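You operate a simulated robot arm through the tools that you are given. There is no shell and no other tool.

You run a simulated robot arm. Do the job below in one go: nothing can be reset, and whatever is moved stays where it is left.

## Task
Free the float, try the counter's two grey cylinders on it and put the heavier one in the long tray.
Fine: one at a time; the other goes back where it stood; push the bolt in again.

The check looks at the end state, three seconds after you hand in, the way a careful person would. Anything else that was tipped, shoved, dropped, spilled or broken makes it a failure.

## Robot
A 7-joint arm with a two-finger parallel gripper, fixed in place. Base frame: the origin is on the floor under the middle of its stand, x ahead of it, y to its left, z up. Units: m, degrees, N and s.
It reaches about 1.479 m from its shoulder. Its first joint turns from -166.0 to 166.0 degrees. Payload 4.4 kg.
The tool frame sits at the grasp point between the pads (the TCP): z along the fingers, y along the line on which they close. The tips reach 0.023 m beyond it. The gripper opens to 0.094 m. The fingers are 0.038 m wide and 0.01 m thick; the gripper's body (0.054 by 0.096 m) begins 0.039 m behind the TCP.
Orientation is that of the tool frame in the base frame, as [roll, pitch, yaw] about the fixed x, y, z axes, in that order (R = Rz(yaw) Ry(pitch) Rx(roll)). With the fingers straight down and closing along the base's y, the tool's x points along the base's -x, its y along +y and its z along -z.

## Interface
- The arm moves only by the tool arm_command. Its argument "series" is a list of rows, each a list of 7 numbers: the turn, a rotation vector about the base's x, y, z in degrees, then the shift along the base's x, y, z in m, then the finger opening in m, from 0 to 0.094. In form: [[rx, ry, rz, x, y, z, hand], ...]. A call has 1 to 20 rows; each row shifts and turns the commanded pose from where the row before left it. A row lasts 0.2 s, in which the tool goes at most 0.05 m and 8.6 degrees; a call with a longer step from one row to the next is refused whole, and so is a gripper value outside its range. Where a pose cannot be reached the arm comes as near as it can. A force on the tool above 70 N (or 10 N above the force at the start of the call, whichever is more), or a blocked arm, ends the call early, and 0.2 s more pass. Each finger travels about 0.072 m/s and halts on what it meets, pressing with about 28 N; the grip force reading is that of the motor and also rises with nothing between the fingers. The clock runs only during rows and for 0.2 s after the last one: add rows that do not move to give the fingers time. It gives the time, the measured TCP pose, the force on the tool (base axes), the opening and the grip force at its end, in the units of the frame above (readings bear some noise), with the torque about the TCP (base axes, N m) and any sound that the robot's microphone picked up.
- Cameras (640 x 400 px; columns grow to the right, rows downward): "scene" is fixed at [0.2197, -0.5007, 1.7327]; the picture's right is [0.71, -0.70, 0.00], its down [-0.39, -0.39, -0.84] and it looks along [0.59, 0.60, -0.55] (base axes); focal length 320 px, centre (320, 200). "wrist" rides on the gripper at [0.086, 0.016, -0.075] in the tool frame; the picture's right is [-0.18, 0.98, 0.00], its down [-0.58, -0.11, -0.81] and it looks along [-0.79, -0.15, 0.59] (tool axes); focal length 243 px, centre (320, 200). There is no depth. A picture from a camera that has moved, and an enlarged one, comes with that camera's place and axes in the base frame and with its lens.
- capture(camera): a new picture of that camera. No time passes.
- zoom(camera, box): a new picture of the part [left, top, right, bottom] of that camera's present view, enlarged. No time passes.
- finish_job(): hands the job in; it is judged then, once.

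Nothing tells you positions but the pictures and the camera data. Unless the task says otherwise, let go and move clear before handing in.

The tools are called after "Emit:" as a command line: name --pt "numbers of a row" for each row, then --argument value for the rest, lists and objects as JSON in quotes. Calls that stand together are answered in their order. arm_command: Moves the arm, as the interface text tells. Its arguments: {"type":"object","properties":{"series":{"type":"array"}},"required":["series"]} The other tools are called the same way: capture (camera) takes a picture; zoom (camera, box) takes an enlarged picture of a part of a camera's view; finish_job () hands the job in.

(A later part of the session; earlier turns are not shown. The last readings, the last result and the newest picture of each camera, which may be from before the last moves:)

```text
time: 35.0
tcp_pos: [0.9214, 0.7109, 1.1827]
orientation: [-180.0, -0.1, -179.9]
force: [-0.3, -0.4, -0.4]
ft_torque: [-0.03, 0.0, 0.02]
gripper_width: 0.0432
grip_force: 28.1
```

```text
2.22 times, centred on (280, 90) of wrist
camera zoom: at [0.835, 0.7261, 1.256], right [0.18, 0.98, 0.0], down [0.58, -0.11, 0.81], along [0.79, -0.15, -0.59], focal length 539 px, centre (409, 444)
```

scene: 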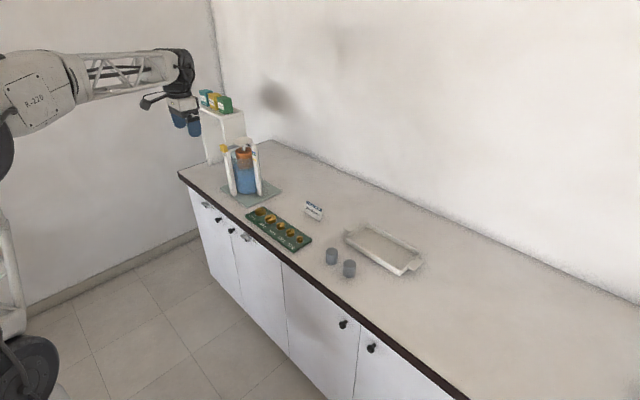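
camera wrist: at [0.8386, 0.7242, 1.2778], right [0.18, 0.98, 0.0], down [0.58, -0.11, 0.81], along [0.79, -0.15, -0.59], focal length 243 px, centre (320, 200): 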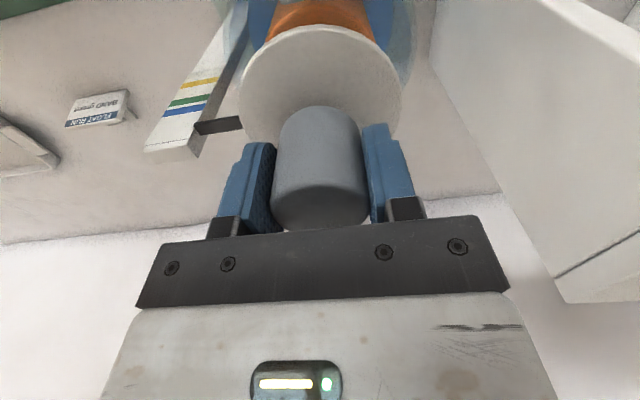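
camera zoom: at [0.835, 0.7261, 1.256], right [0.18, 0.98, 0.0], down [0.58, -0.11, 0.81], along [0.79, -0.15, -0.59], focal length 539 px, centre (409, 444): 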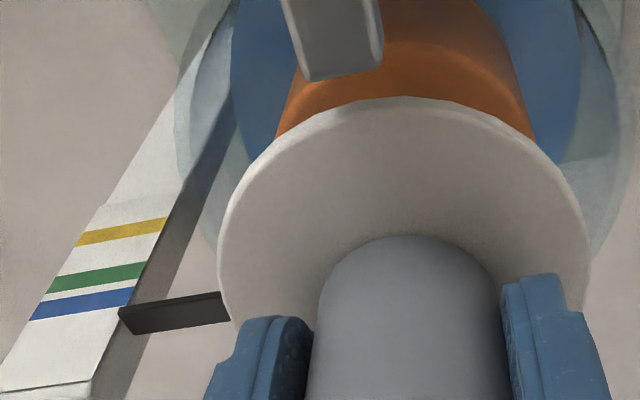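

The pan is now sinking with the cylinder. I'll carry on down in small steps towards balance.

Emit:
arm_command --pt "0 0 0 0 -0.0007 -0.004 0.034" --pt "0 0 0 0 0 -0.004 0.034" --pt "0 0 0 0 0 0 0.034" --pt "0 0 0 0 0 0 0.034" --pt "0 0 0 0 0 0 0.034"

Emit:
arm_command --pt "0 0 0 0 0 0 0.034" --pt "0 0 0 0 0 0 0.034"

Emit:
arm_command --pt "0 0 0 0 0 0 0.034"

Emit:
zoom --camera "scene" --box '[220, 115, 280, 165]'

```text
time: 36.2
tcp_pos: [0.9203, 0.7089, 1.173]
orientation: [-179.9, 0.0, 180.0]
force: [0.4, -0.3, 0.3]
ft_torque: [-0.02, 0.04, -0.02]
gripper_width: 0.0429
grip_force: 28.2
```

```text
time: 36.8
tcp_pos: [0.9215, 0.7108, 1.1737]
orientation: [-180.0, 0.0, 179.9]
force: [-0.7, -0.7, 2.0]
ft_torque: [-0.04, 0.0, 0.01]
gripper_width: 0.0435
grip_force: 27.9
```

```text
time: 37.2
tcp_pos: [0.9205, 0.7093, 1.1728]
orientation: [-180.0, 0.0, -180.0]
force: [-1.1, -0.8, -0.1]
ft_torque: [-0.02, 0.03, 0.0]
gripper_width: 0.0431
grip_force: 27.5
```

```text
8.00 times, centred on (250, 140) of scene
camera zoom: at [0.2197, -0.5007, 1.7327], right [0.71, -0.7, 0.0], down [-0.39, -0.39, -0.84], along [0.59, 0.6, -0.55], focal length 2559 px, centre (880, 680)
```

zoom: 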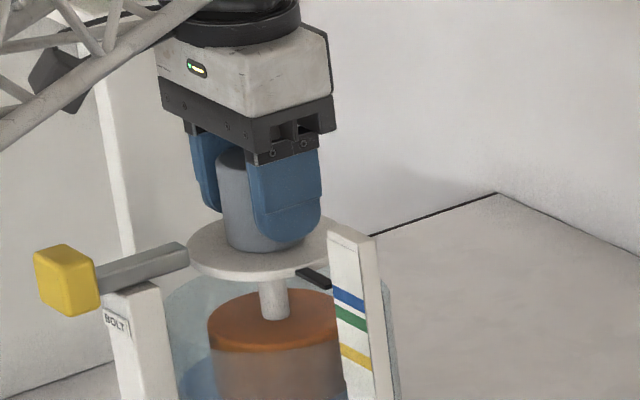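

The tool force is near zero, so the float is carrying roughly the whole weight. I'll open the fingers gently now.

Emit:
arm_command --pt "0 0 0 0 0 0 0.042" --pt "0 0 0 0 0 0 0.046" --pt "0 0 0 0 0 0 0.05" --pt "0 0 0 0 0 0 0.056" --pt "0 0 0 0 0 0 0.062" --pt "0 0 0 0 0 0 0.068" --pt "0 0 0 0 0 0 0.07" --pt "0 0 0 0 0 0 0.07"

Emit:
zoom --camera "scene" --box '[220, 115, 280, 165]'

Emit:
capture --camera "wrist"

```text
time: 39.0
tcp_pos: [0.9201, 0.7106, 1.1724]
orientation: [-180.0, 0.0, 180.0]
force: [0.2, 0.9, 0.2]
ft_torque: [-0.01, -0.02, 0.0]
gripper_width: 0.0698
grip_force: 0.0
```

```text
8.00 times, centred on (250, 140) of scene
camera zoom: at [0.2197, -0.5007, 1.7327], right [0.71, -0.7, 0.0], down [-0.39, -0.39, -0.84], along [0.59, 0.6, -0.55], focal length 2559 px, centre (880, 680)
```

zoom: 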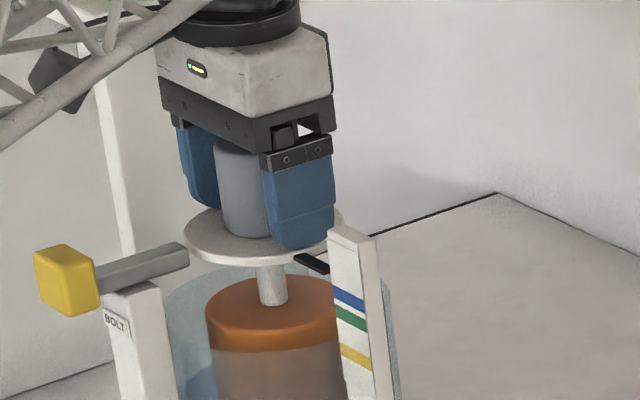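

```text
taken
camera wrist: at [0.8348, 0.7256, 1.2472], right [0.18, 0.98, 0.0], down [0.58, -0.11, 0.81], along [0.79, -0.15, -0.59], focal length 243 px, centre (320, 200)
```

wrist: 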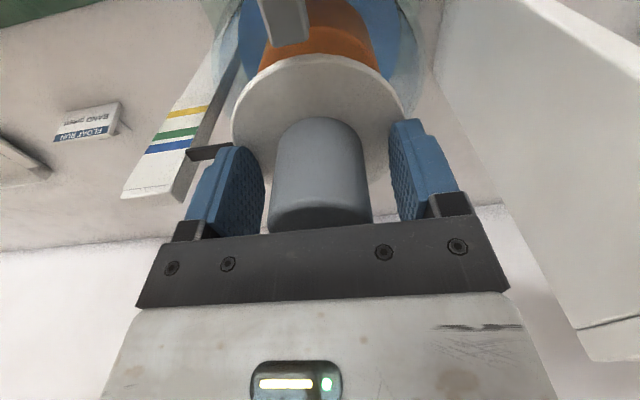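

A rests on the pan, which settled about 11 mm down. I'll lift clear and let it come to rest for a proper reading.

Emit:
arm_command --pt "0 0 0 0 0 0.01 0.07" --pt "0 0 0 0 0 0.02 0.07" --pt "0 0 0 0 0 0.03 0.07" --pt "0 0 0 0 0 0.04 0.07" --pt "0 0 0 -0.02 0 0.03 0.07" --pt "0 0 0 0 0 0 0.07" --pt "0 0 0 0 0 0 0.07" --pt "0 0 0 0 0 0 0.07" --pt "0 0 0 0 0 0 0.07" --pt "0 0 0 0 0 0 0.07" --pt "0 0 0 0 0 0 0.07" --pt "0 0 0 0 0 0 0.07" --pt "0 0 0 0 0 0 0.07"

Emit:
zoom --camera "scene" --box '[220, 115, 280, 165]'

Emit:
zoom --camera "scene" --box '[240, 130, 270, 160]'

Emit:
capture --camera "wrist"

```text
time: 41.8
tcp_pos: [0.9032, 0.709, 1.3066]
orientation: [-179.9, 0.0, -180.0]
force: [-0.7, 0.3, -0.6]
ft_torque: [0.02, 0.0, 0.01]
gripper_width: 0.07
grip_force: 0.1
```

```text
8.00 times, centred on (250, 140) of scene
camera zoom: at [0.2197, -0.5007, 1.7327], right [0.71, -0.7, 0.0], down [-0.39, -0.39, -0.84], along [0.59, 0.6, -0.55], focal length 2559 px, centre (880, 680)
```

zoom: 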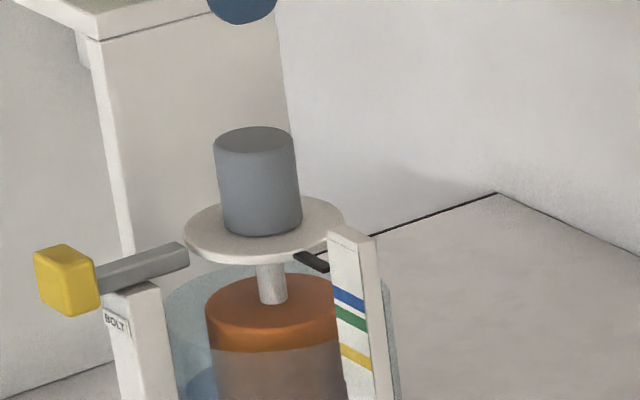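

```text
13.33 times, centred on (255, 145) of scene
camera zoom: at [0.2197, -0.5007, 1.7327], right [0.71, -0.7, 0.0], down [-0.39, -0.39, -0.84], along [0.59, 0.6, -0.55], focal length 4264 px, centre (1187, 933)
```

zoom: 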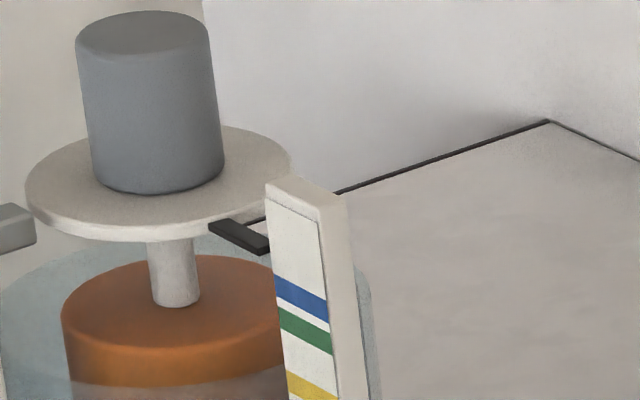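

```text
taken
camera wrist: at [0.8169, 0.7242, 1.3797], right [0.18, 0.98, 0.0], down [0.58, -0.11, 0.81], along [0.79, -0.15, -0.59], focal length 243 px, centre (320, 200)
```

wrist: 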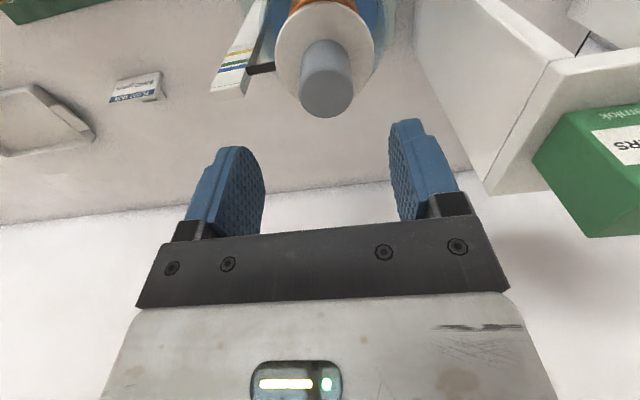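

Emit:
zoom --camera "wrist" --box '[210, 0, 420, 130]'

```text
3.05 times, centred on (315, 65) of wrist
camera zoom: at [0.8169, 0.7242, 1.3797], right [0.18, 0.98, 0.0], down [0.58, -0.11, 0.81], along [0.79, -0.15, -0.59], focal length 739 px, centre (335, 611)
```

zoom: 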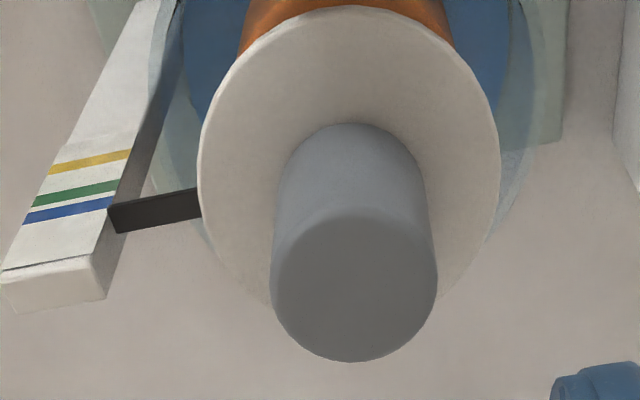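

A sits centred on the pan at about (0.922, 0.7096). I'll go back down around it.

Emit:
arm_command --pt "0 0 0 0.018 0.0005 -0.02 0.07" --pt "0 0 0 0 0 -0.03 0.07" --pt "0 0 0 0 0 -0.03 0.07" --pt "0 0 0 0 0 -0.025 0.07" --pt "0 0 0 0 0 -0.012 0.07" --pt "0 0 0 0 0 0 0.07" --pt "0 0 0 0 0 0 0.07"

Emit:
capture --camera "wrist"

Emit:
zoom --camera "scene" --box '[220, 115, 280, 165]'

```text
time: 43.4
tcp_pos: [0.9205, 0.7082, 1.1877]
orientation: [-180.0, -0.1, -180.0]
force: [0.4, 0.4, 1.0]
ft_torque: [-0.02, -0.01, 0.01]
gripper_width: 0.0699
grip_force: 0.2
```

```text
taken
camera wrist: at [0.8345, 0.7241, 1.262], right [0.18, 0.98, 0.0], down [0.58, -0.11, 0.81], along [0.79, -0.15, -0.59], focal length 243 px, centre (320, 200)
```

wrist: 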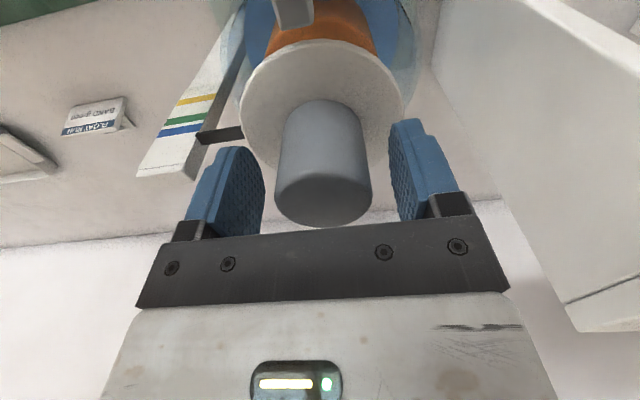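

```text
8.00 times, centred on (250, 140) of scene
camera zoom: at [0.2197, -0.5007, 1.7327], right [0.71, -0.7, 0.0], down [-0.39, -0.39, -0.84], along [0.59, 0.6, -0.55], focal length 2559 px, centre (880, 680)
```

zoom: 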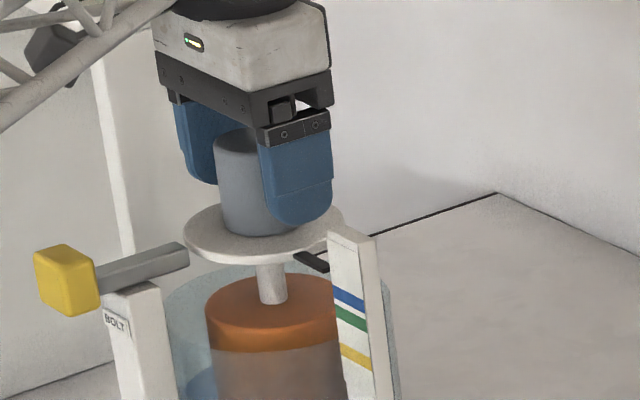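

Emit:
arm_command --pt "0 0 0 0.001 0.0013 -0.004 0.068" --pt "0 0 0 0 0 -0.004 0.064" --pt "0 0 0 0 0 0 0.06" --pt "0 0 0 0 0 0 0.06"

Emit:
zoom --camera "wrist" --box '[180, 0, 460, 250]'

```text
time: 44.4
tcp_pos: [0.9202, 0.7113, 1.1795]
orientation: [-180.0, 0.1, 180.0]
force: [-0.8, 0.6, 0.5]
ft_torque: [-0.01, 0.01, 0.04]
gripper_width: 0.0598
grip_force: 0.0
```

```text
1.60 times, centred on (320, 125) of wrist
camera zoom: at [0.8347, 0.7264, 1.2532], right [0.18, 0.98, 0.0], down [0.58, -0.11, 0.81], along [0.79, -0.15, -0.59], focal length 388 px, centre (320, 320)
```

zoom: 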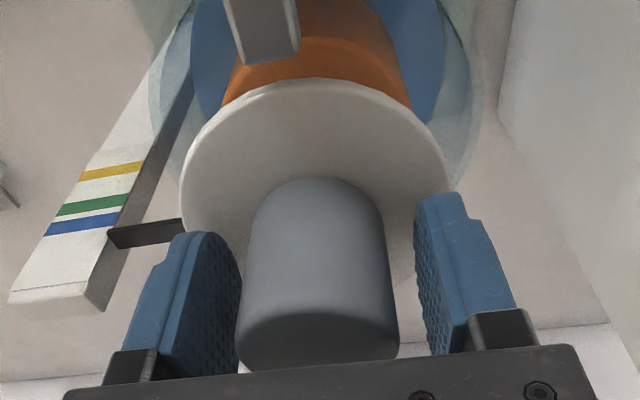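

Emit:
arm_command --pt "0 0 0 0 -0.0006 0 0.056" --pt "0 0 0 0 0 0 0.052" --pt "0 0 0 0 0 0 0.048" --pt "0 0 0 0 0 0 0.0455" --pt "0 0 0 0 0 0 0.043" --pt "0 0 0 0 0 0 0.039" --pt "0 0 0 0 0 0 0.034" --pt "0 0 0 0 0 0 0.034"

Emit:
zoom --camera "scene" --box '[220, 115, 280, 165]'

Emit:
zoom --camera "wrist" --box '[180, 0, 460, 250]'

```text
time: 46.2
tcp_pos: [0.9193, 0.7118, 1.1783]
orientation: [-179.9, 0.0, 179.9]
force: [-0.1, -0.9, -0.1]
ft_torque: [0.02, 0.04, -0.02]
gripper_width: 0.0433
grip_force: 28.0
```

```text
8.00 times, centred on (250, 140) of scene
camera zoom: at [0.2197, -0.5007, 1.7327], right [0.71, -0.7, 0.0], down [-0.39, -0.39, -0.84], along [0.59, 0.6, -0.55], focal length 2559 px, centre (880, 680)
```

zoom: 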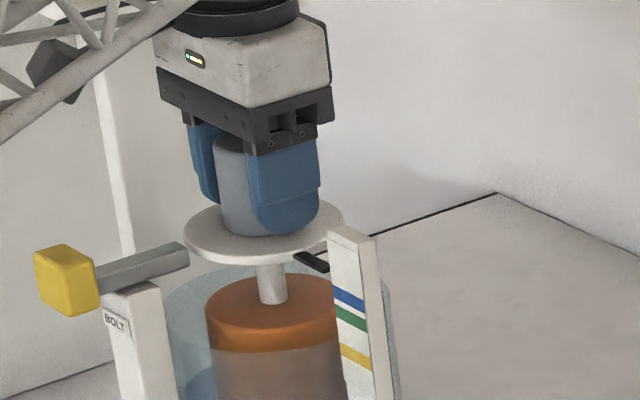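

```text
1.60 times, centred on (320, 125) of wrist
camera zoom: at [0.8347, 0.726, 1.2525], right [0.18, 0.98, 0.0], down [0.58, -0.11, 0.81], along [0.79, -0.15, -0.59], focal length 388 px, centre (320, 320)
```

zoom: 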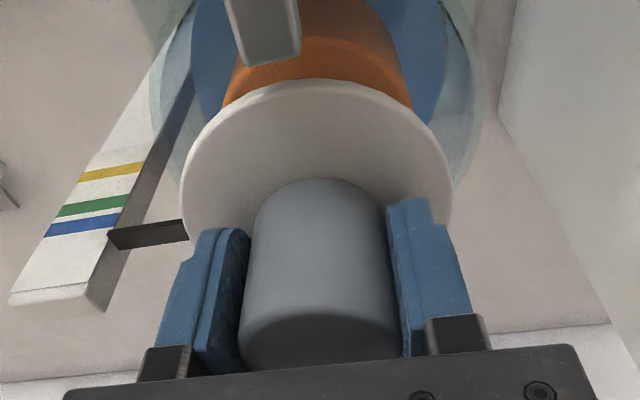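

A is gripped again. I'll lift it off gently and let the float come back up.

Emit:
arm_command --pt "0 0 0 0 0 0.004 0.034" --pt "0 0 0 0 0 0.006 0.034" --pt "0 0 0 0 0 0.01 0.034" --pt "0 0 0 0 0 0.02 0.034" --pt "0 0 0 0 0 0.03 0.034" --pt "0 0 0 0 0 0.02 0.034" --pt "0 0 0 0 0 0 0.034" --pt "0 0 0 0 0 0 0.034"

Emit:
zoom --camera "scene" --box '[220, 115, 280, 165]'

Emit:
arm_command --pt "0 0 0 0 0 0 0.034" --pt "0 0 0 0 0 0 0.034"

Emit:
arm_command --pt "0 0 0 0 0 0 0.034"

```text
time: 48.0
tcp_pos: [0.9205, 0.7112, 1.2685]
orientation: [180.0, 0.0, -180.0]
force: [0.4, 0.7, -0.3]
ft_torque: [-0.04, -0.04, -0.01]
gripper_width: 0.0431
grip_force: 27.9
```

```text
8.00 times, centred on (250, 140) of scene
camera zoom: at [0.2197, -0.5007, 1.7327], right [0.71, -0.7, 0.0], down [-0.39, -0.39, -0.84], along [0.59, 0.6, -0.55], focal length 2559 px, centre (880, 680)
```

zoom: 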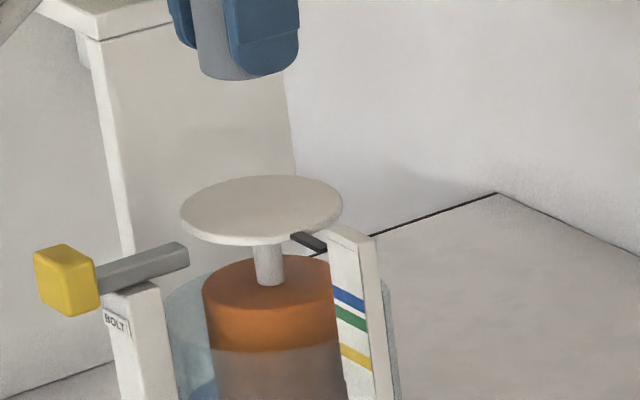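

```text
time: 48.6
tcp_pos: [0.9218, 0.7125, 1.2674]
orientation: [180.0, 0.0, -180.0]
force: [0.2, 0.1, -0.7]
ft_torque: [0.01, -0.01, 0.01]
gripper_width: 0.0434
grip_force: 27.9
```

```text
time: 49.0
tcp_pos: [0.9209, 0.7115, 1.2687]
orientation: [179.9, 0.0, -180.0]
force: [0.2, 0.3, -0.6]
ft_torque: [-0.02, 0.04, 0.0]
gripper_width: 0.0433
grip_force: 28.2
```

The pan rose back to its empty level. I'll carry A back over its own spot.

Emit:
arm_command --pt "0 0 0 -0.002 -0.02 0 0.034" --pt "0 0 0 -0.004 -0.035 0 0.034" --pt "0 0 0 -0.005 -0.042 -0.01 0.034" --pt "0 0 0 -0.005 -0.042 -0.015 0.034" --pt "0 0 0 -0.005 -0.042 -0.015 0.034" --pt "0 0 0 -0.005 -0.042 -0.015 0.034" --pt "0 0 0 -0.005 -0.042 -0.015 0.034" --pt "0 0 0 -0.005 -0.042 -0.015 0.034" --pt "0 0 0 -0.005 -0.042 -0.015 0.034" --pt "0 0 0 -0.005 -0.042 -0.015 0.034" --pt "0 0 0 -0.005 -0.042 -0.015 0.034" --pt "0 0 0 -0.005 -0.042 -0.015 0.034" --pt "0 0 0 -0.005 -0.042 -0.015 0.034" --pt "0 0 0 -0.005 -0.042 -0.015 0.034" --pt "0 0 0 -0.004 -0.035 -0.015 0.034" --pt "0 0 0 -0.002 -0.025 -0.015 0.034" --pt "0 0 0 -0.001 -0.0134 -0.005 0.034" --pt "0 0 0 0 0 0 0.034" --pt "0 0 0 0 0 0 0.034"

Emit:
zoom --camera "scene" --box '[310, 210, 370, 290]'

Emit:
capture --camera "wrist"

```text
time: 53.0
tcp_pos: [0.8463, 0.0805, 1.0574]
orientation: [-179.9, 0.0, -180.0]
force: [-0.4, -0.3, -0.5]
ft_torque: [0.05, 0.03, -0.05]
gripper_width: 0.0431
grip_force: 27.7
```

```text
5.00 times, centred on (340, 250) of scene
camera zoom: at [0.2197, -0.5007, 1.7327], right [0.71, -0.7, 0.0], down [-0.39, -0.39, -0.84], along [0.59, 0.6, -0.55], focal length 1599 px, centre (220, -50)
```

zoom: 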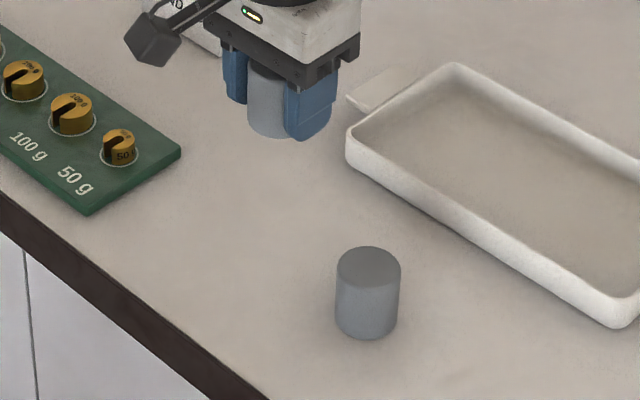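

```text
taken
camera wrist: at [0.7611, 0.0956, 1.1316], right [0.18, 0.98, 0.0], down [0.58, -0.11, 0.81], along [0.79, -0.15, -0.59], focal length 243 px, centre (320, 200)
```

wrist: 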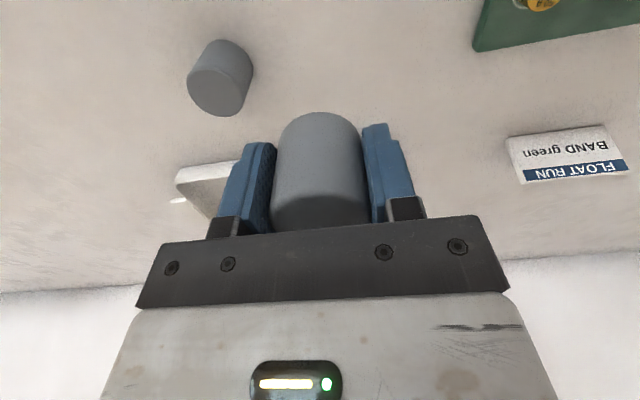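

Emit:
arm_command --pt "0 0 0 0.001 -0.001 -0.03 0.034" --pt "0 0 0 0 0 -0.04 0.034" --pt "0 0 0 0 0 -0.03 0.034" --pt "0 0 0 0 0 -0.01 0.034" --pt "0 0 0 0 0 0 0.034" --pt "0 0 0 0 0 0 0.034"

Emit:
zoom --camera "scene" --box '[310, 230, 370, 290]'

Emit:
arm_command --pt "0 0 0 0 0 0 0.034" --pt "0 0 0 0 0 0 0.034"

```text
time: 54.4
tcp_pos: [0.8479, 0.0782, 0.9506]
orientation: [-180.0, 0.0, -179.9]
force: [0.0, -0.2, -0.5]
ft_torque: [0.0, 0.03, 0.03]
gripper_width: 0.0434
grip_force: 28.3
```

```text
6.67 times, centred on (340, 260) of scene
camera zoom: at [0.2197, -0.5007, 1.7327], right [0.71, -0.7, 0.0], down [-0.39, -0.39, -0.84], along [0.59, 0.6, -0.55], focal length 2132 px, centre (187, -200)
```

zoom: 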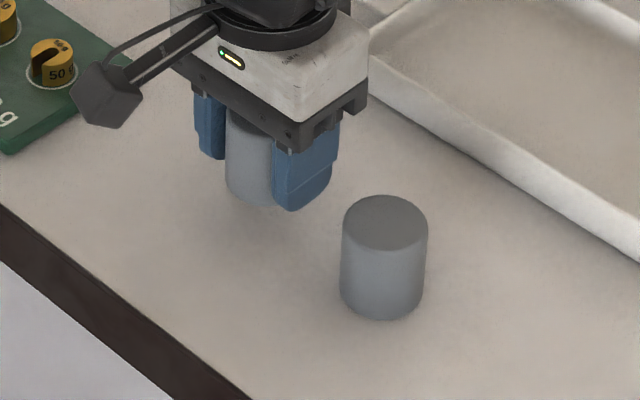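

```text
time: 55.0
tcp_pos: [0.8484, 0.0786, 0.9496]
orientation: [180.0, 0.0, -180.0]
force: [0.4, 0.2, -1.8]
ft_torque: [-0.01, -0.03, 0.0]
gripper_width: 0.043
grip_force: 27.7
```

Emit:
arm_command --pt "0 0 0 -0.0005 0.0005 -0.008 0.034" --pt "0 0 0 0 0 -0.006 0.034" --pt "0 0 0 0 0 -0.002 0.034" --pt "0 0 0 0 0 0 0.034" --pt "0 0 0 0 0 0 0.034"

Emit:
zoom --camera "scene" --box '[310, 230, 370, 290]'

```text
time: 56.2
tcp_pos: [0.8482, 0.079, 0.9337]
orientation: [180.0, 0.0, -180.0]
force: [1.5, 1.0, -0.5]
ft_torque: [0.0, -0.02, 0.01]
gripper_width: 0.0433
grip_force: 28.2
```

```text
6.67 times, centred on (340, 260) of scene
camera zoom: at [0.2197, -0.5007, 1.7327], right [0.71, -0.7, 0.0], down [-0.39, -0.39, -0.84], along [0.59, 0.6, -0.55], focal length 2132 px, centre (187, -200)
```

zoom: 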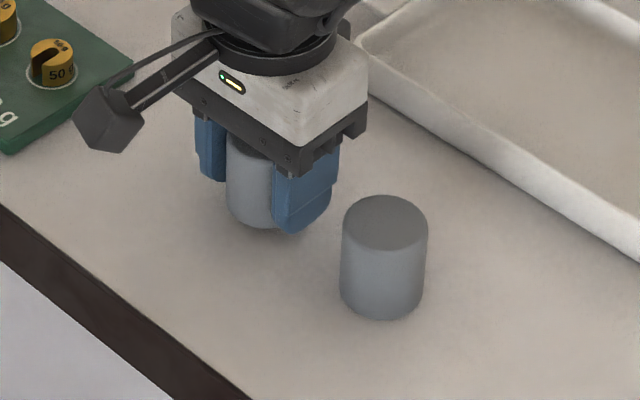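

Emit:
arm_command --pt "0 0 0 0 0 -0.0015 0.034" --pt "0 0 0 0 0 -0.001 0.034" --pt "0 0 0 0 0 0 0.034"

Emit:
arm_command --pt "0 0 0 0 0 -0.001 0.034" --pt "0 0 0 0 0 0 0.034"

Emit:
zoom --camera "scene" --box '[310, 230, 370, 290]'

```text
time: 57.0
tcp_pos: [0.8488, 0.0783, 0.9311]
orientation: [-180.0, 0.0, 179.9]
force: [0.8, 0.1, -0.4]
ft_torque: [-0.01, 0.03, -0.03]
gripper_width: 0.0432
grip_force: 27.5
```

```text
time: 57.6
tcp_pos: [0.8468, 0.0791, 0.9302]
orientation: [-180.0, 0.0, 180.0]
force: [0.0, 0.1, -0.8]
ft_torque: [-0.02, -0.02, 0.01]
gripper_width: 0.0433
grip_force: 28.3
```

```text
6.67 times, centred on (340, 260) of scene
camera zoom: at [0.2197, -0.5007, 1.7327], right [0.71, -0.7, 0.0], down [-0.39, -0.39, -0.84], along [0.59, 0.6, -0.55], focal length 2132 px, centre (187, -200)
```

zoom: 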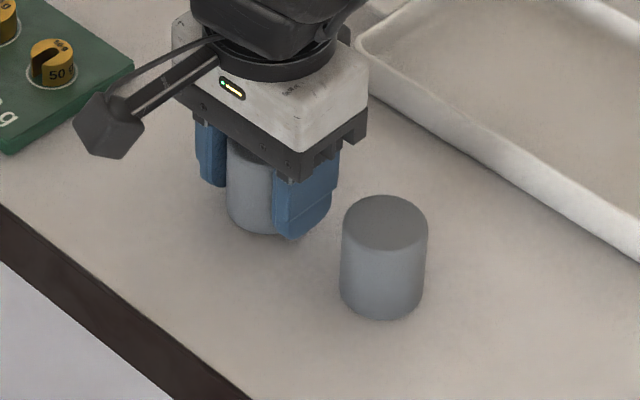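

Emit:
arm_command --pt "0 0 0 0 0 -0.0008 0.034" --pt "0 0 0 0 0 0 0.034"

Emit:
arm_command --pt "0 0 0 0.001 0 -0.0006 0.034" --pt "0 0 0 0 0 0 0.034"

```text
time: 58.2
tcp_pos: [0.8476, 0.0777, 0.9287]
orientation: [180.0, 0.0, 180.0]
force: [-0.7, 0.6, -1.7]
ft_torque: [0.01, -0.01, 0.04]
gripper_width: 0.0434
grip_force: 28.0
```

```text
time: 58.8
tcp_pos: [0.8502, 0.0767, 0.9276]
orientation: [180.0, 0.0, -180.0]
force: [-0.2, -0.1, -0.9]
ft_torque: [-0.01, 0.0, 0.0]
gripper_width: 0.0432
grip_force: 28.0
```

Emit:
arm_command --pt "0 0 0 0 0 -0.0006 0.034" --pt "0 0 0 0 0 0 0.034"

Emit:
zoom --camera "scene" --box '[310, 230, 370, 290]'

Emit:
zoom --camera "wrist" --box '[180, 80, 460, 260]'

```text
time: 59.4
tcp_pos: [0.8491, 0.0779, 0.9287]
orientation: [180.0, 0.0, 180.0]
force: [-0.1, -0.6, -1.1]
ft_torque: [-0.03, 0.0, 0.03]
gripper_width: 0.043
grip_force: 28.2
```

```text
6.67 times, centred on (340, 260) of scene
camera zoom: at [0.2197, -0.5007, 1.7327], right [0.71, -0.7, 0.0], down [-0.39, -0.39, -0.84], along [0.59, 0.6, -0.55], focal length 2132 px, centre (187, -200)
```

zoom: 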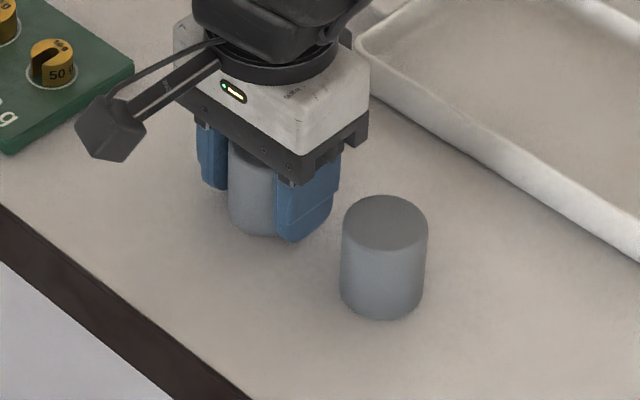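

```text
2.22 times, centred on (320, 170) of wrist
camera zoom: at [0.7634, 0.0927, 1.0023], right [0.18, 0.98, 0.0], down [0.58, -0.11, 0.81], along [0.79, -0.15, -0.59], focal length 539 px, centre (320, 267)
```

zoom: 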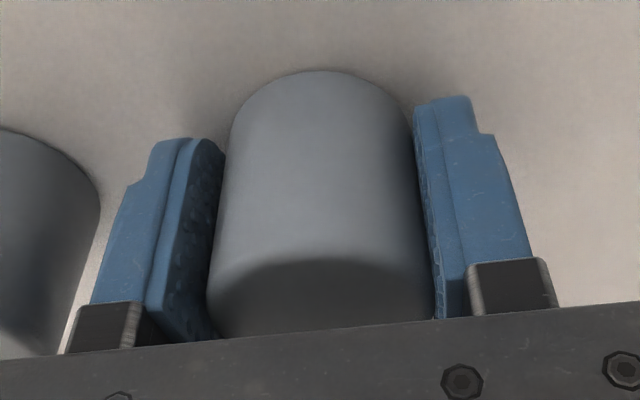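

The cylinder looks about 2 mm right of its original spot, so I'll nudge it back and lower it to contact.

Emit:
arm_command --pt "0 0 0 -0.0012 0.0014 0 0.034" --pt "0 0 0 0 0 -0.0005 0.034" --pt "0 0 0 0 0 0 0.034"

Emit:
zoom --camera "scene" --box '[310, 230, 370, 290]'

```text
time: 60.2
tcp_pos: [0.8484, 0.0808, 0.928]
orientation: [180.0, -0.1, -180.0]
force: [0.4, -0.5, 2.8]
ft_torque: [-0.01, 0.01, 0.01]
gripper_width: 0.0434
grip_force: 27.8
```

```text
6.67 times, centred on (340, 260) of scene
camera zoom: at [0.2197, -0.5007, 1.7327], right [0.71, -0.7, 0.0], down [-0.39, -0.39, -0.84], along [0.59, 0.6, -0.55], focal length 2132 px, centre (187, -200)
```

zoom: 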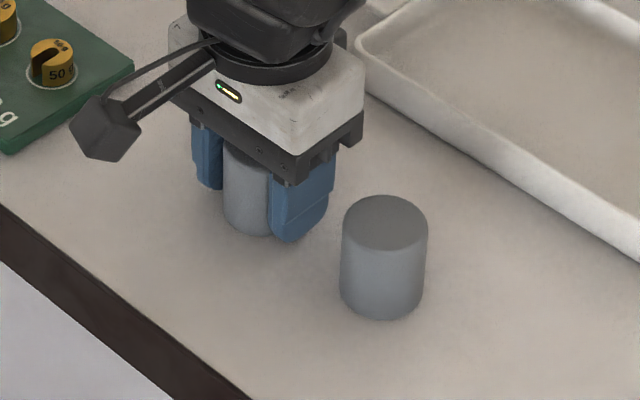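

In contact with the counter and within about 1.5 mm of its original spot, so I'll release A.

Emit:
arm_command --pt "0 0 0 0 0 0 0.042" --pt "0 0 0 0 0 0 0.046" --pt "0 0 0 0 0 0 0.051" --pt "0 0 0 0 0 0 0.058" --pt "0 0 0 0 0 0 0.066" --pt "0 0 0 0 0 0 0.066" --pt "0 0 0 0 0 0.02 0.066" --pt "0 0 0 0 0 0.03 0.066" --pt "0 0 0 0 0 0.03 0.066" --pt "0 0 0 -0.01 0 0.03 0.066" --pt "0 0 0 -0.02 0 0.02 0.066" --pt "0 0 0 0 0 0 0.066" --pt "0 0 0 0 0 0 0.066"

Emit:
zoom --camera "scene" --box '[310, 230, 370, 290]'

Emit:
capture --camera "wrist"

```text
time: 63.0
tcp_pos: [0.8203, 0.0827, 1.0584]
orientation: [-179.9, 0.0, -180.0]
force: [-0.3, -0.4, -0.6]
ft_torque: [0.0, 0.01, 0.01]
gripper_width: 0.0661
grip_force: 0.1
```

```text
6.67 times, centred on (340, 260) of scene
camera zoom: at [0.2197, -0.5007, 1.7327], right [0.71, -0.7, 0.0], down [-0.39, -0.39, -0.84], along [0.59, 0.6, -0.55], focal length 2132 px, centre (187, -200)
```

zoom: 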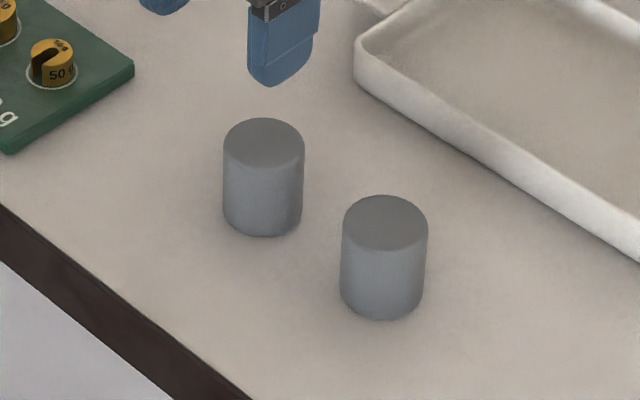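

```text
taken
camera wrist: at [0.7347, 0.0985, 1.1321], right [0.18, 0.98, 0.0], down [0.58, -0.11, 0.81], along [0.79, -0.15, -0.59], focal length 243 px, centre (320, 200)
```

wrist: 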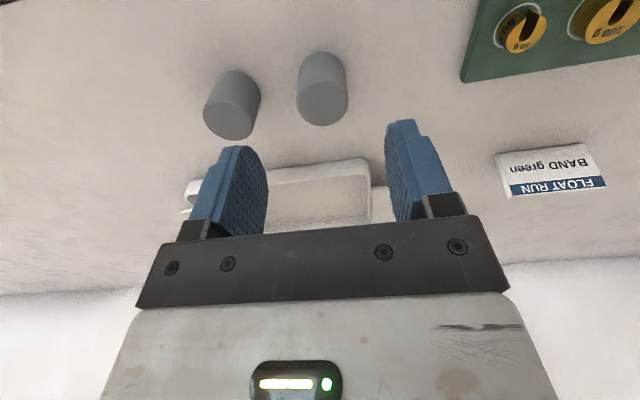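

A stands back in place to within about 1 mm. Next is B.

Emit:
arm_command --pt "0 0 0 0.007 -0.02 0 0.066" --pt "0 0 0 0.008 -0.025 0 0.066" --pt "0 0 0 0.008 -0.025 0 0.066" --pt "0 0 0 0.006 -0.018 0 0.066" --pt "0 0 0 0 0 -0.03 0.066" --pt "0 0 0 0 0 -0.02 0.066" --pt "0 0 0 0 0 0 0.066" --pt "0 0 0 0 0 0 0.066"

Emit:
zoom --camera "wrist" --box '[240, 20, 400, 150]'

```text
time: 64.8
tcp_pos: [0.8475, -0.0075, 1.0047]
orientation: [-180.0, 0.0, -180.0]
force: [-0.1, 0.0, 0.1]
ft_torque: [0.03, 0.0, 0.0]
gripper_width: 0.0658
grip_force: 0.1
```

```text
3.08 times, centred on (320, 85) of wrist
camera zoom: at [0.7608, 0.0082, 1.0789], right [0.18, 0.98, 0.0], down [0.58, -0.11, 0.81], along [0.79, -0.15, -0.59], focal length 746 px, centre (320, 554)
```

zoom: 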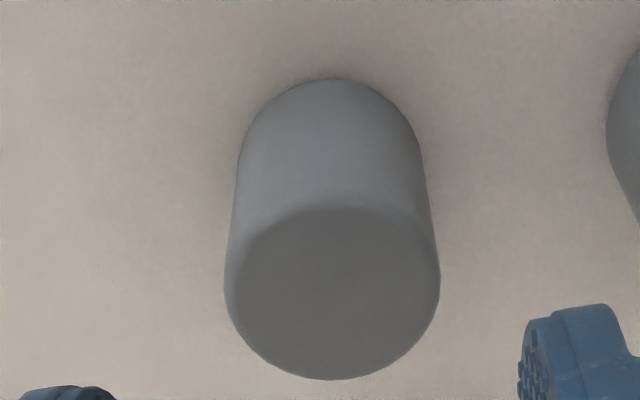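

Emit:
arm_command --pt "0 0 0 0.0015 0.0012 -0.025 0.066" --pt "0 0 0 0 0 -0.025 0.066" --pt "0 0 0 0 0 -0.016 0.066" --pt "0 0 0 0 0 -0.008 0.066" --pt "0 0 0 0 0 0 0.066" --pt "0 0 0 0 0 0 0.066"

Emit:
zoom --camera "wrist" --box '[180, 80, 460, 260]'

Emit:
zoom --camera "scene" --box '[310, 230, 370, 290]'

```text
time: 66.2
tcp_pos: [0.8474, -0.0061, 0.9346]
orientation: [-179.9, 0.0, -179.9]
force: [0.0, 0.3, 0.2]
ft_torque: [0.0, 0.02, -0.03]
gripper_width: 0.0658
grip_force: 0.1
```

```text
2.22 times, centred on (320, 170) of wrist
camera zoom: at [0.7613, 0.0089, 1.0069], right [0.18, 0.98, 0.0], down [0.58, -0.11, 0.81], along [0.79, -0.15, -0.59], focal length 539 px, centre (320, 267)
```

zoom: 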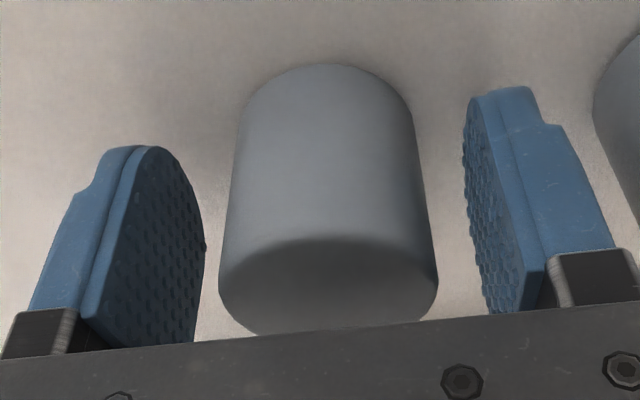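

```text
6.67 times, centred on (340, 260) of scene
camera zoom: at [0.2197, -0.5007, 1.7327], right [0.71, -0.7, 0.0], down [-0.39, -0.39, -0.84], along [0.59, 0.6, -0.55], focal length 2132 px, centre (187, -200)
```

zoom: 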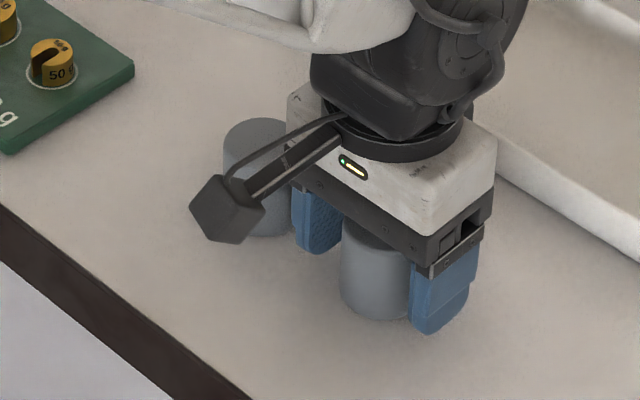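

Emit:
arm_command --pt "0 0 0 0.001 0.0014 -0.003 0.06" --pt "0 0 0 0 0 0 0.056" --pt "0 0 0 0 0 0 0.056"

Emit:
zoom --camera "wrist" --box '[180, 80, 460, 260]'

```text
time: 67.0
tcp_pos: [0.8491, -0.0057, 0.9307]
orientation: [-180.0, 0.0, -180.0]
force: [0.7, 0.1, 0.9]
ft_torque: [-0.01, 0.02, -0.01]
gripper_width: 0.0561
grip_force: 0.0
```

```text
2.22 times, centred on (320, 170) of wrist
camera zoom: at [0.763, 0.0096, 1.0044], right [0.18, 0.98, 0.0], down [0.58, -0.11, 0.81], along [0.79, -0.15, -0.59], focal length 539 px, centre (320, 267)
```

zoom: 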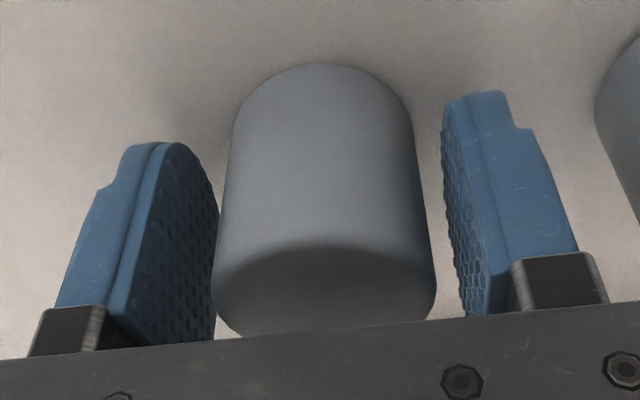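

Emit:
arm_command --pt "0 0 0 0 0.0006 0 0.053" --pt "0 0 0 0 0 0 0.05" --pt "0 0 0 0 0 0 0.047" --pt "0 0 0 0 0 0 0.0445" --pt "0 0 0 0 0 0 0.042" --pt "0 0 0 0 0 0 0.038" --pt "0 0 0 0 0 0 0.034" --pt "0 0 0 0 0 0 0.034"

Emit:
zoom --camera "wrist" --box '[180, 80, 460, 260]'

Emit:
zoom --camera "scene" --box '[310, 230, 370, 290]'

```text
time: 68.8
tcp_pos: [0.8484, -0.0049, 0.9306]
orientation: [-179.9, 0.0, -180.0]
force: [0.6, -0.3, 0.4]
ft_torque: [0.0, -0.02, 0.04]
gripper_width: 0.0434
grip_force: 28.1
```

```text
2.22 times, centred on (320, 170) of wrist
camera zoom: at [0.7627, 0.0105, 1.0046], right [0.18, 0.98, 0.0], down [0.58, -0.11, 0.81], along [0.79, -0.15, -0.59], focal length 539 px, centre (320, 267)
```

zoom: 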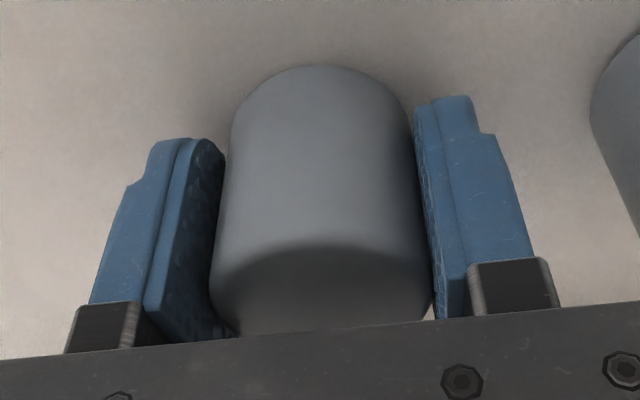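

```text
6.67 times, centred on (340, 260) of scene
camera zoom: at [0.2197, -0.5007, 1.7327], right [0.71, -0.7, 0.0], down [-0.39, -0.39, -0.84], along [0.59, 0.6, -0.55], focal length 2132 px, centre (187, -200)
```

zoom: 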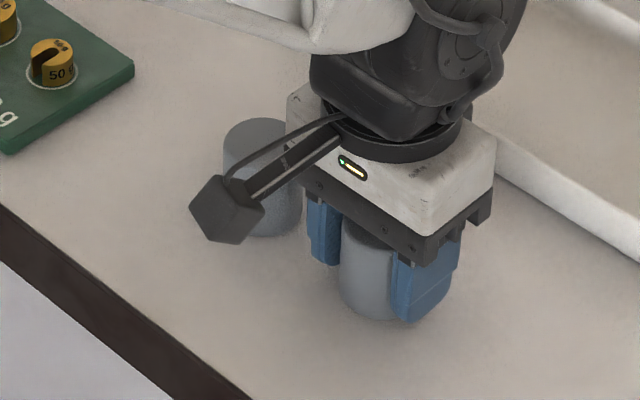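

B is gripped without being shifted. I'll lift it straight up.

Emit:
arm_command --pt "0 0 0 0 0 0.01 0.034" --pt "0 0 0 0 0 0.025 0.034" --pt "0 0 0 0 0 0.04 0.034" --pt "0 0 0 0 0 0.04 0.034" --pt "0 0 0 0 0 0.045 0.034" --pt "0 0 0 0 0 0.045 0.034" --pt "0 0 0 0 0 0.045 0.034" --pt "0 0 0 0 0 0.04 0.034" --pt "0 0 0 0 0 0.03 0.034" --pt "0 0 0 0 0 0.005 0.034" --pt "0 0 0 0 0 0 0.034" --pt "0 0 0 0 0 0 0.034"

Emit:
arm_command --pt "0 0 0 0.002 0.02 0 0.034" --pt "0 0 0 0.004 0.035 0 0.034" --pt "0 0 0 0.004 0.042 0 0.034" --pt "0 0 0 0.004 0.042 0 0.034" --pt "0 0 0 0.004 0.042 0 0.034" --pt "0 0 0 0.004 0.042 0 0.034" --pt "0 0 0 0.004 0.042 0 0.034" --pt "0 0 0 0.004 0.042 0 0.034" --pt "0 0 0 0.004 0.042 0 0.034" --pt "0 0 0 0.004 0.042 0 0.034" --pt "0 0 0 0.004 0.042 0 0.034" --pt "0 0 0 0.004 0.042 0 0.034" --pt "0 0 0 0.004 0.042 0 0.034" --pt "0 0 0 0.004 0.042 0 0.034" --pt "0 0 0 0.004 0.042 0 0.034" --pt "0 0 0 0.004 0.042 0 0.034" --pt "0 0 0 0.004 0.042 0 0.034" --pt "0 0 0 0.004 0.02 0 0.034" --pt "0 0 0 0 0.01 0 0.034" --pt "0 0 0 0 0 0 0.034"

Emit:
capture --camera "wrist"

Emit:
capture --camera "scene"

```text
time: 71.4
tcp_pos: [0.8501, -0.0024, 1.2528]
orientation: [180.0, 0.0, -180.0]
force: [-0.6, -0.3, -2.8]
ft_torque: [0.01, -0.04, 0.02]
gripper_width: 0.0435
grip_force: 28.0
```

```text
time: 75.6
tcp_pos: [0.9176, 0.7093, 1.254]
orientation: [-180.0, 0.0, 179.9]
force: [-0.3, -0.1, -2.4]
ft_torque: [0.02, 0.03, -0.01]
gripper_width: 0.0434
grip_force: 28.0
```

```text
taken
camera wrist: at [0.8318, 0.7246, 1.3285], right [0.18, 0.98, 0.0], down [0.58, -0.11, 0.81], along [0.79, -0.15, -0.59], focal length 243 px, centre (320, 200)
```

wrist: 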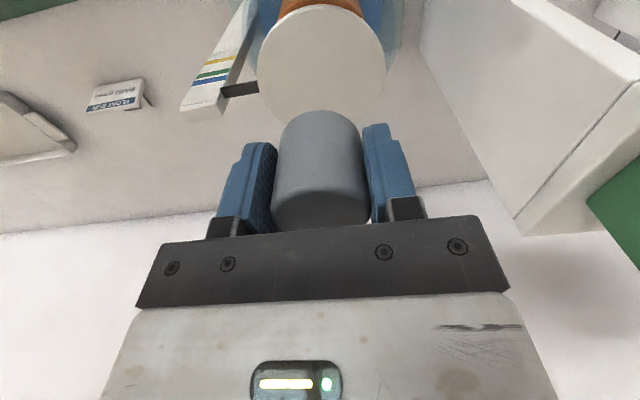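

```text
taken
```

scene: 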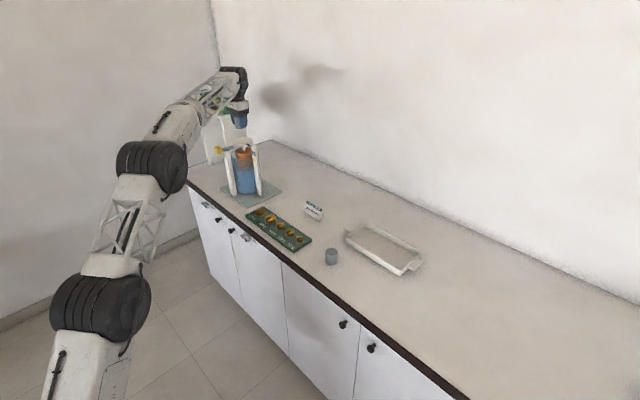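

B already feels heavier at about 2.6 N against about 1 N, but I'll try it on the float properly. Lowering to just above the pan.

Emit:
arm_command --pt "0 0 0 0.002 0 -0.015 0.034" --pt "0 0 0 0 0 -0.02 0.034" --pt "0 0 0 0 0 -0.014 0.034" --pt "0 0 0 0 0 -0.005 0.034" --pt "0 0 0 0 0 0 0.034" --pt "0 0 0 0 0 0 0.034"

Emit:
zoom --camera "scene" --box '[220, 115, 280, 165]'

Emit:
zoom --camera "wrist" --box '[140, 0, 420, 180]'

```text
time: 77.0
tcp_pos: [0.922, 0.7085, 1.1997]
orientation: [-180.0, 0.1, 179.9]
force: [0.3, 0.3, -2.4]
ft_torque: [-0.02, 0.02, 0.03]
gripper_width: 0.0436
grip_force: 27.7
```

```text
8.00 times, centred on (250, 140) of scene
camera zoom: at [0.2197, -0.5007, 1.7327], right [0.71, -0.7, 0.0], down [-0.39, -0.39, -0.84], along [0.59, 0.6, -0.55], focal length 2559 px, centre (880, 680)
```

zoom: 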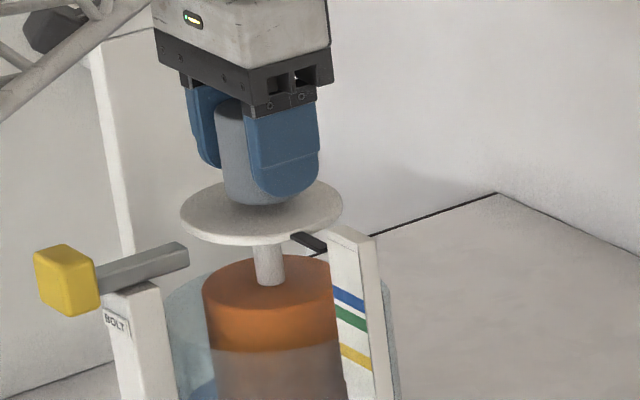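

```text
2.22 times, centred on (280, 90) of wrist
camera zoom: at [0.8362, 0.7243, 1.2741], right [0.18, 0.98, 0.0], down [0.58, -0.11, 0.81], along [0.79, -0.15, -0.59], focal length 539 px, centre (409, 444)
```

zoom: 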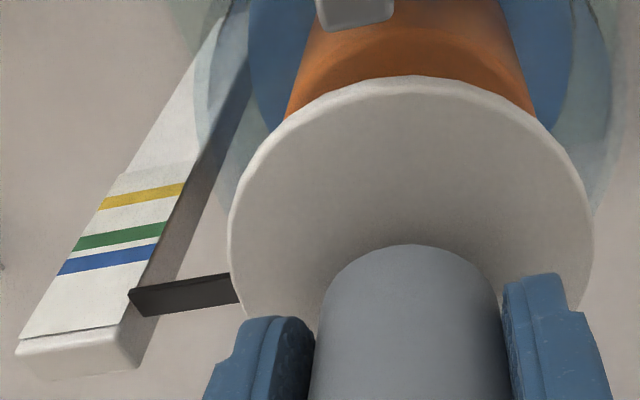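

Emit:
arm_command --pt "0 0 0 -0.001 0.0003 -0.005 0.034" --pt "0 0 0 0 0 -0.005 0.034" --pt "0 0 0 0 0 -0.004 0.034" --pt "0 0 0 0 0 -0.004 0.034" --pt "0 0 0 0 0 -0.004 0.034" --pt "0 0 0 0 0 -0.004 0.034" --pt "0 0 0 0 0 -0.004 0.034" --pt "0 0 0 0 0 0 0.034" --pt "0 0 0 0 0 0 0.034"

Emit:
zoom --camera "scene" --box '[220, 115, 280, 165]'

Emit:
arm_command --pt "0 0 0 0 0 0 0.034" --pt "0 0 0 0 0 0 0.034"

```text
time: 79.0
tcp_pos: [0.9207, 0.7121, 1.1683]
orientation: [-179.9, 0.0, 180.0]
force: [-0.3, 0.1, -1.1]
ft_torque: [0.02, 0.0, 0.03]
gripper_width: 0.0437
grip_force: 28.2
```

```text
8.00 times, centred on (250, 140) of scene
camera zoom: at [0.2197, -0.5007, 1.7327], right [0.71, -0.7, 0.0], down [-0.39, -0.39, -0.84], along [0.59, 0.6, -0.55], focal length 2559 px, centre (880, 680)
```

zoom: 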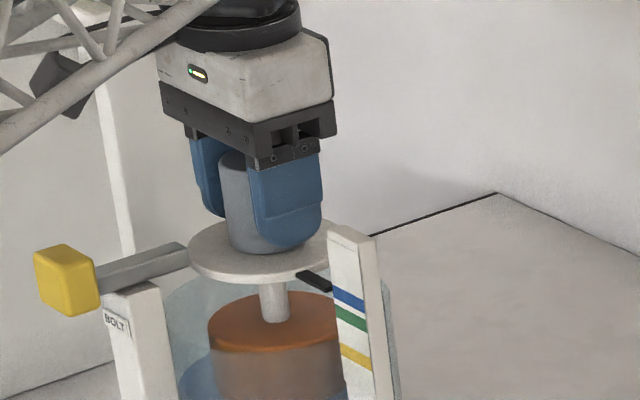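

```text
time: 79.6
tcp_pos: [0.9223, 0.71, 1.1704]
orientation: [180.0, 0.0, 180.0]
force: [0.4, 1.1, -0.7]
ft_torque: [0.02, 0.0, 0.01]
gripper_width: 0.0434
grip_force: 28.3
```

Some load still hangs on the tool, so I'll lower about 10 mm more towards balance.

Emit:
arm_command --pt "0 0 0 0 0 -0.004 0.034" --pt "0 0 0 0 0 -0.004 0.034" --pt "0 0 0 0 0 -0.003 0.034" --pt "0 0 0 0 0 0 0.034" --pt "0 0 0 0 0 0 0.034"

Emit:
arm_command --pt "0 0 0 0 0 0 0.034" --pt "0 0 0 0 0 0 0.034"

Emit:
zoom --camera "scene" --box '[220, 115, 280, 165]'

Emit:
zoom --camera "wrist" --box '[140, 0, 420, 180]'

```text
time: 80.8
tcp_pos: [0.9197, 0.7109, 1.1597]
orientation: [-179.9, 0.1, 180.0]
force: [0.3, -0.4, 0.4]
ft_torque: [-0.07, 0.0, 0.02]
gripper_width: 0.0437
grip_force: 28.0
```

```text
time: 81.4
tcp_pos: [0.9195, 0.7102, 1.1594]
orientation: [180.0, 0.1, -180.0]
force: [0.9, 0.3, -0.1]
ft_torque: [-0.02, -0.02, 0.02]
gripper_width: 0.0435
grip_force: 27.7
```

```text
8.00 times, centred on (250, 140) of scene
camera zoom: at [0.2197, -0.5007, 1.7327], right [0.71, -0.7, 0.0], down [-0.39, -0.39, -0.84], along [0.59, 0.6, -0.55], focal length 2559 px, centre (880, 680)
```

zoom: 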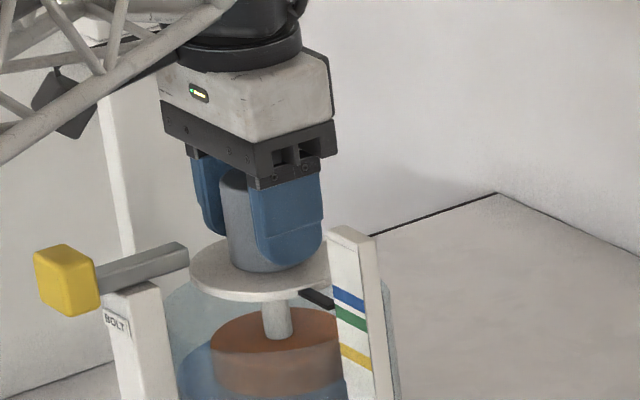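

```text
2.22 times, centred on (280, 90) of wrist
camera zoom: at [0.8337, 0.7258, 1.2335], right [0.18, 0.98, 0.0], down [0.58, -0.11, 0.81], along [0.79, -0.15, -0.59], focal length 539 px, centre (409, 444)
```

zoom: 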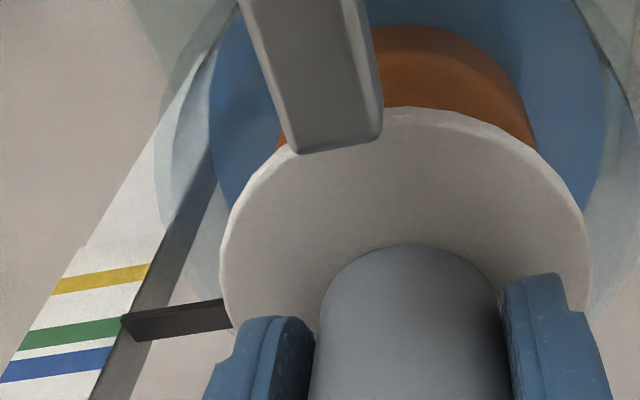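

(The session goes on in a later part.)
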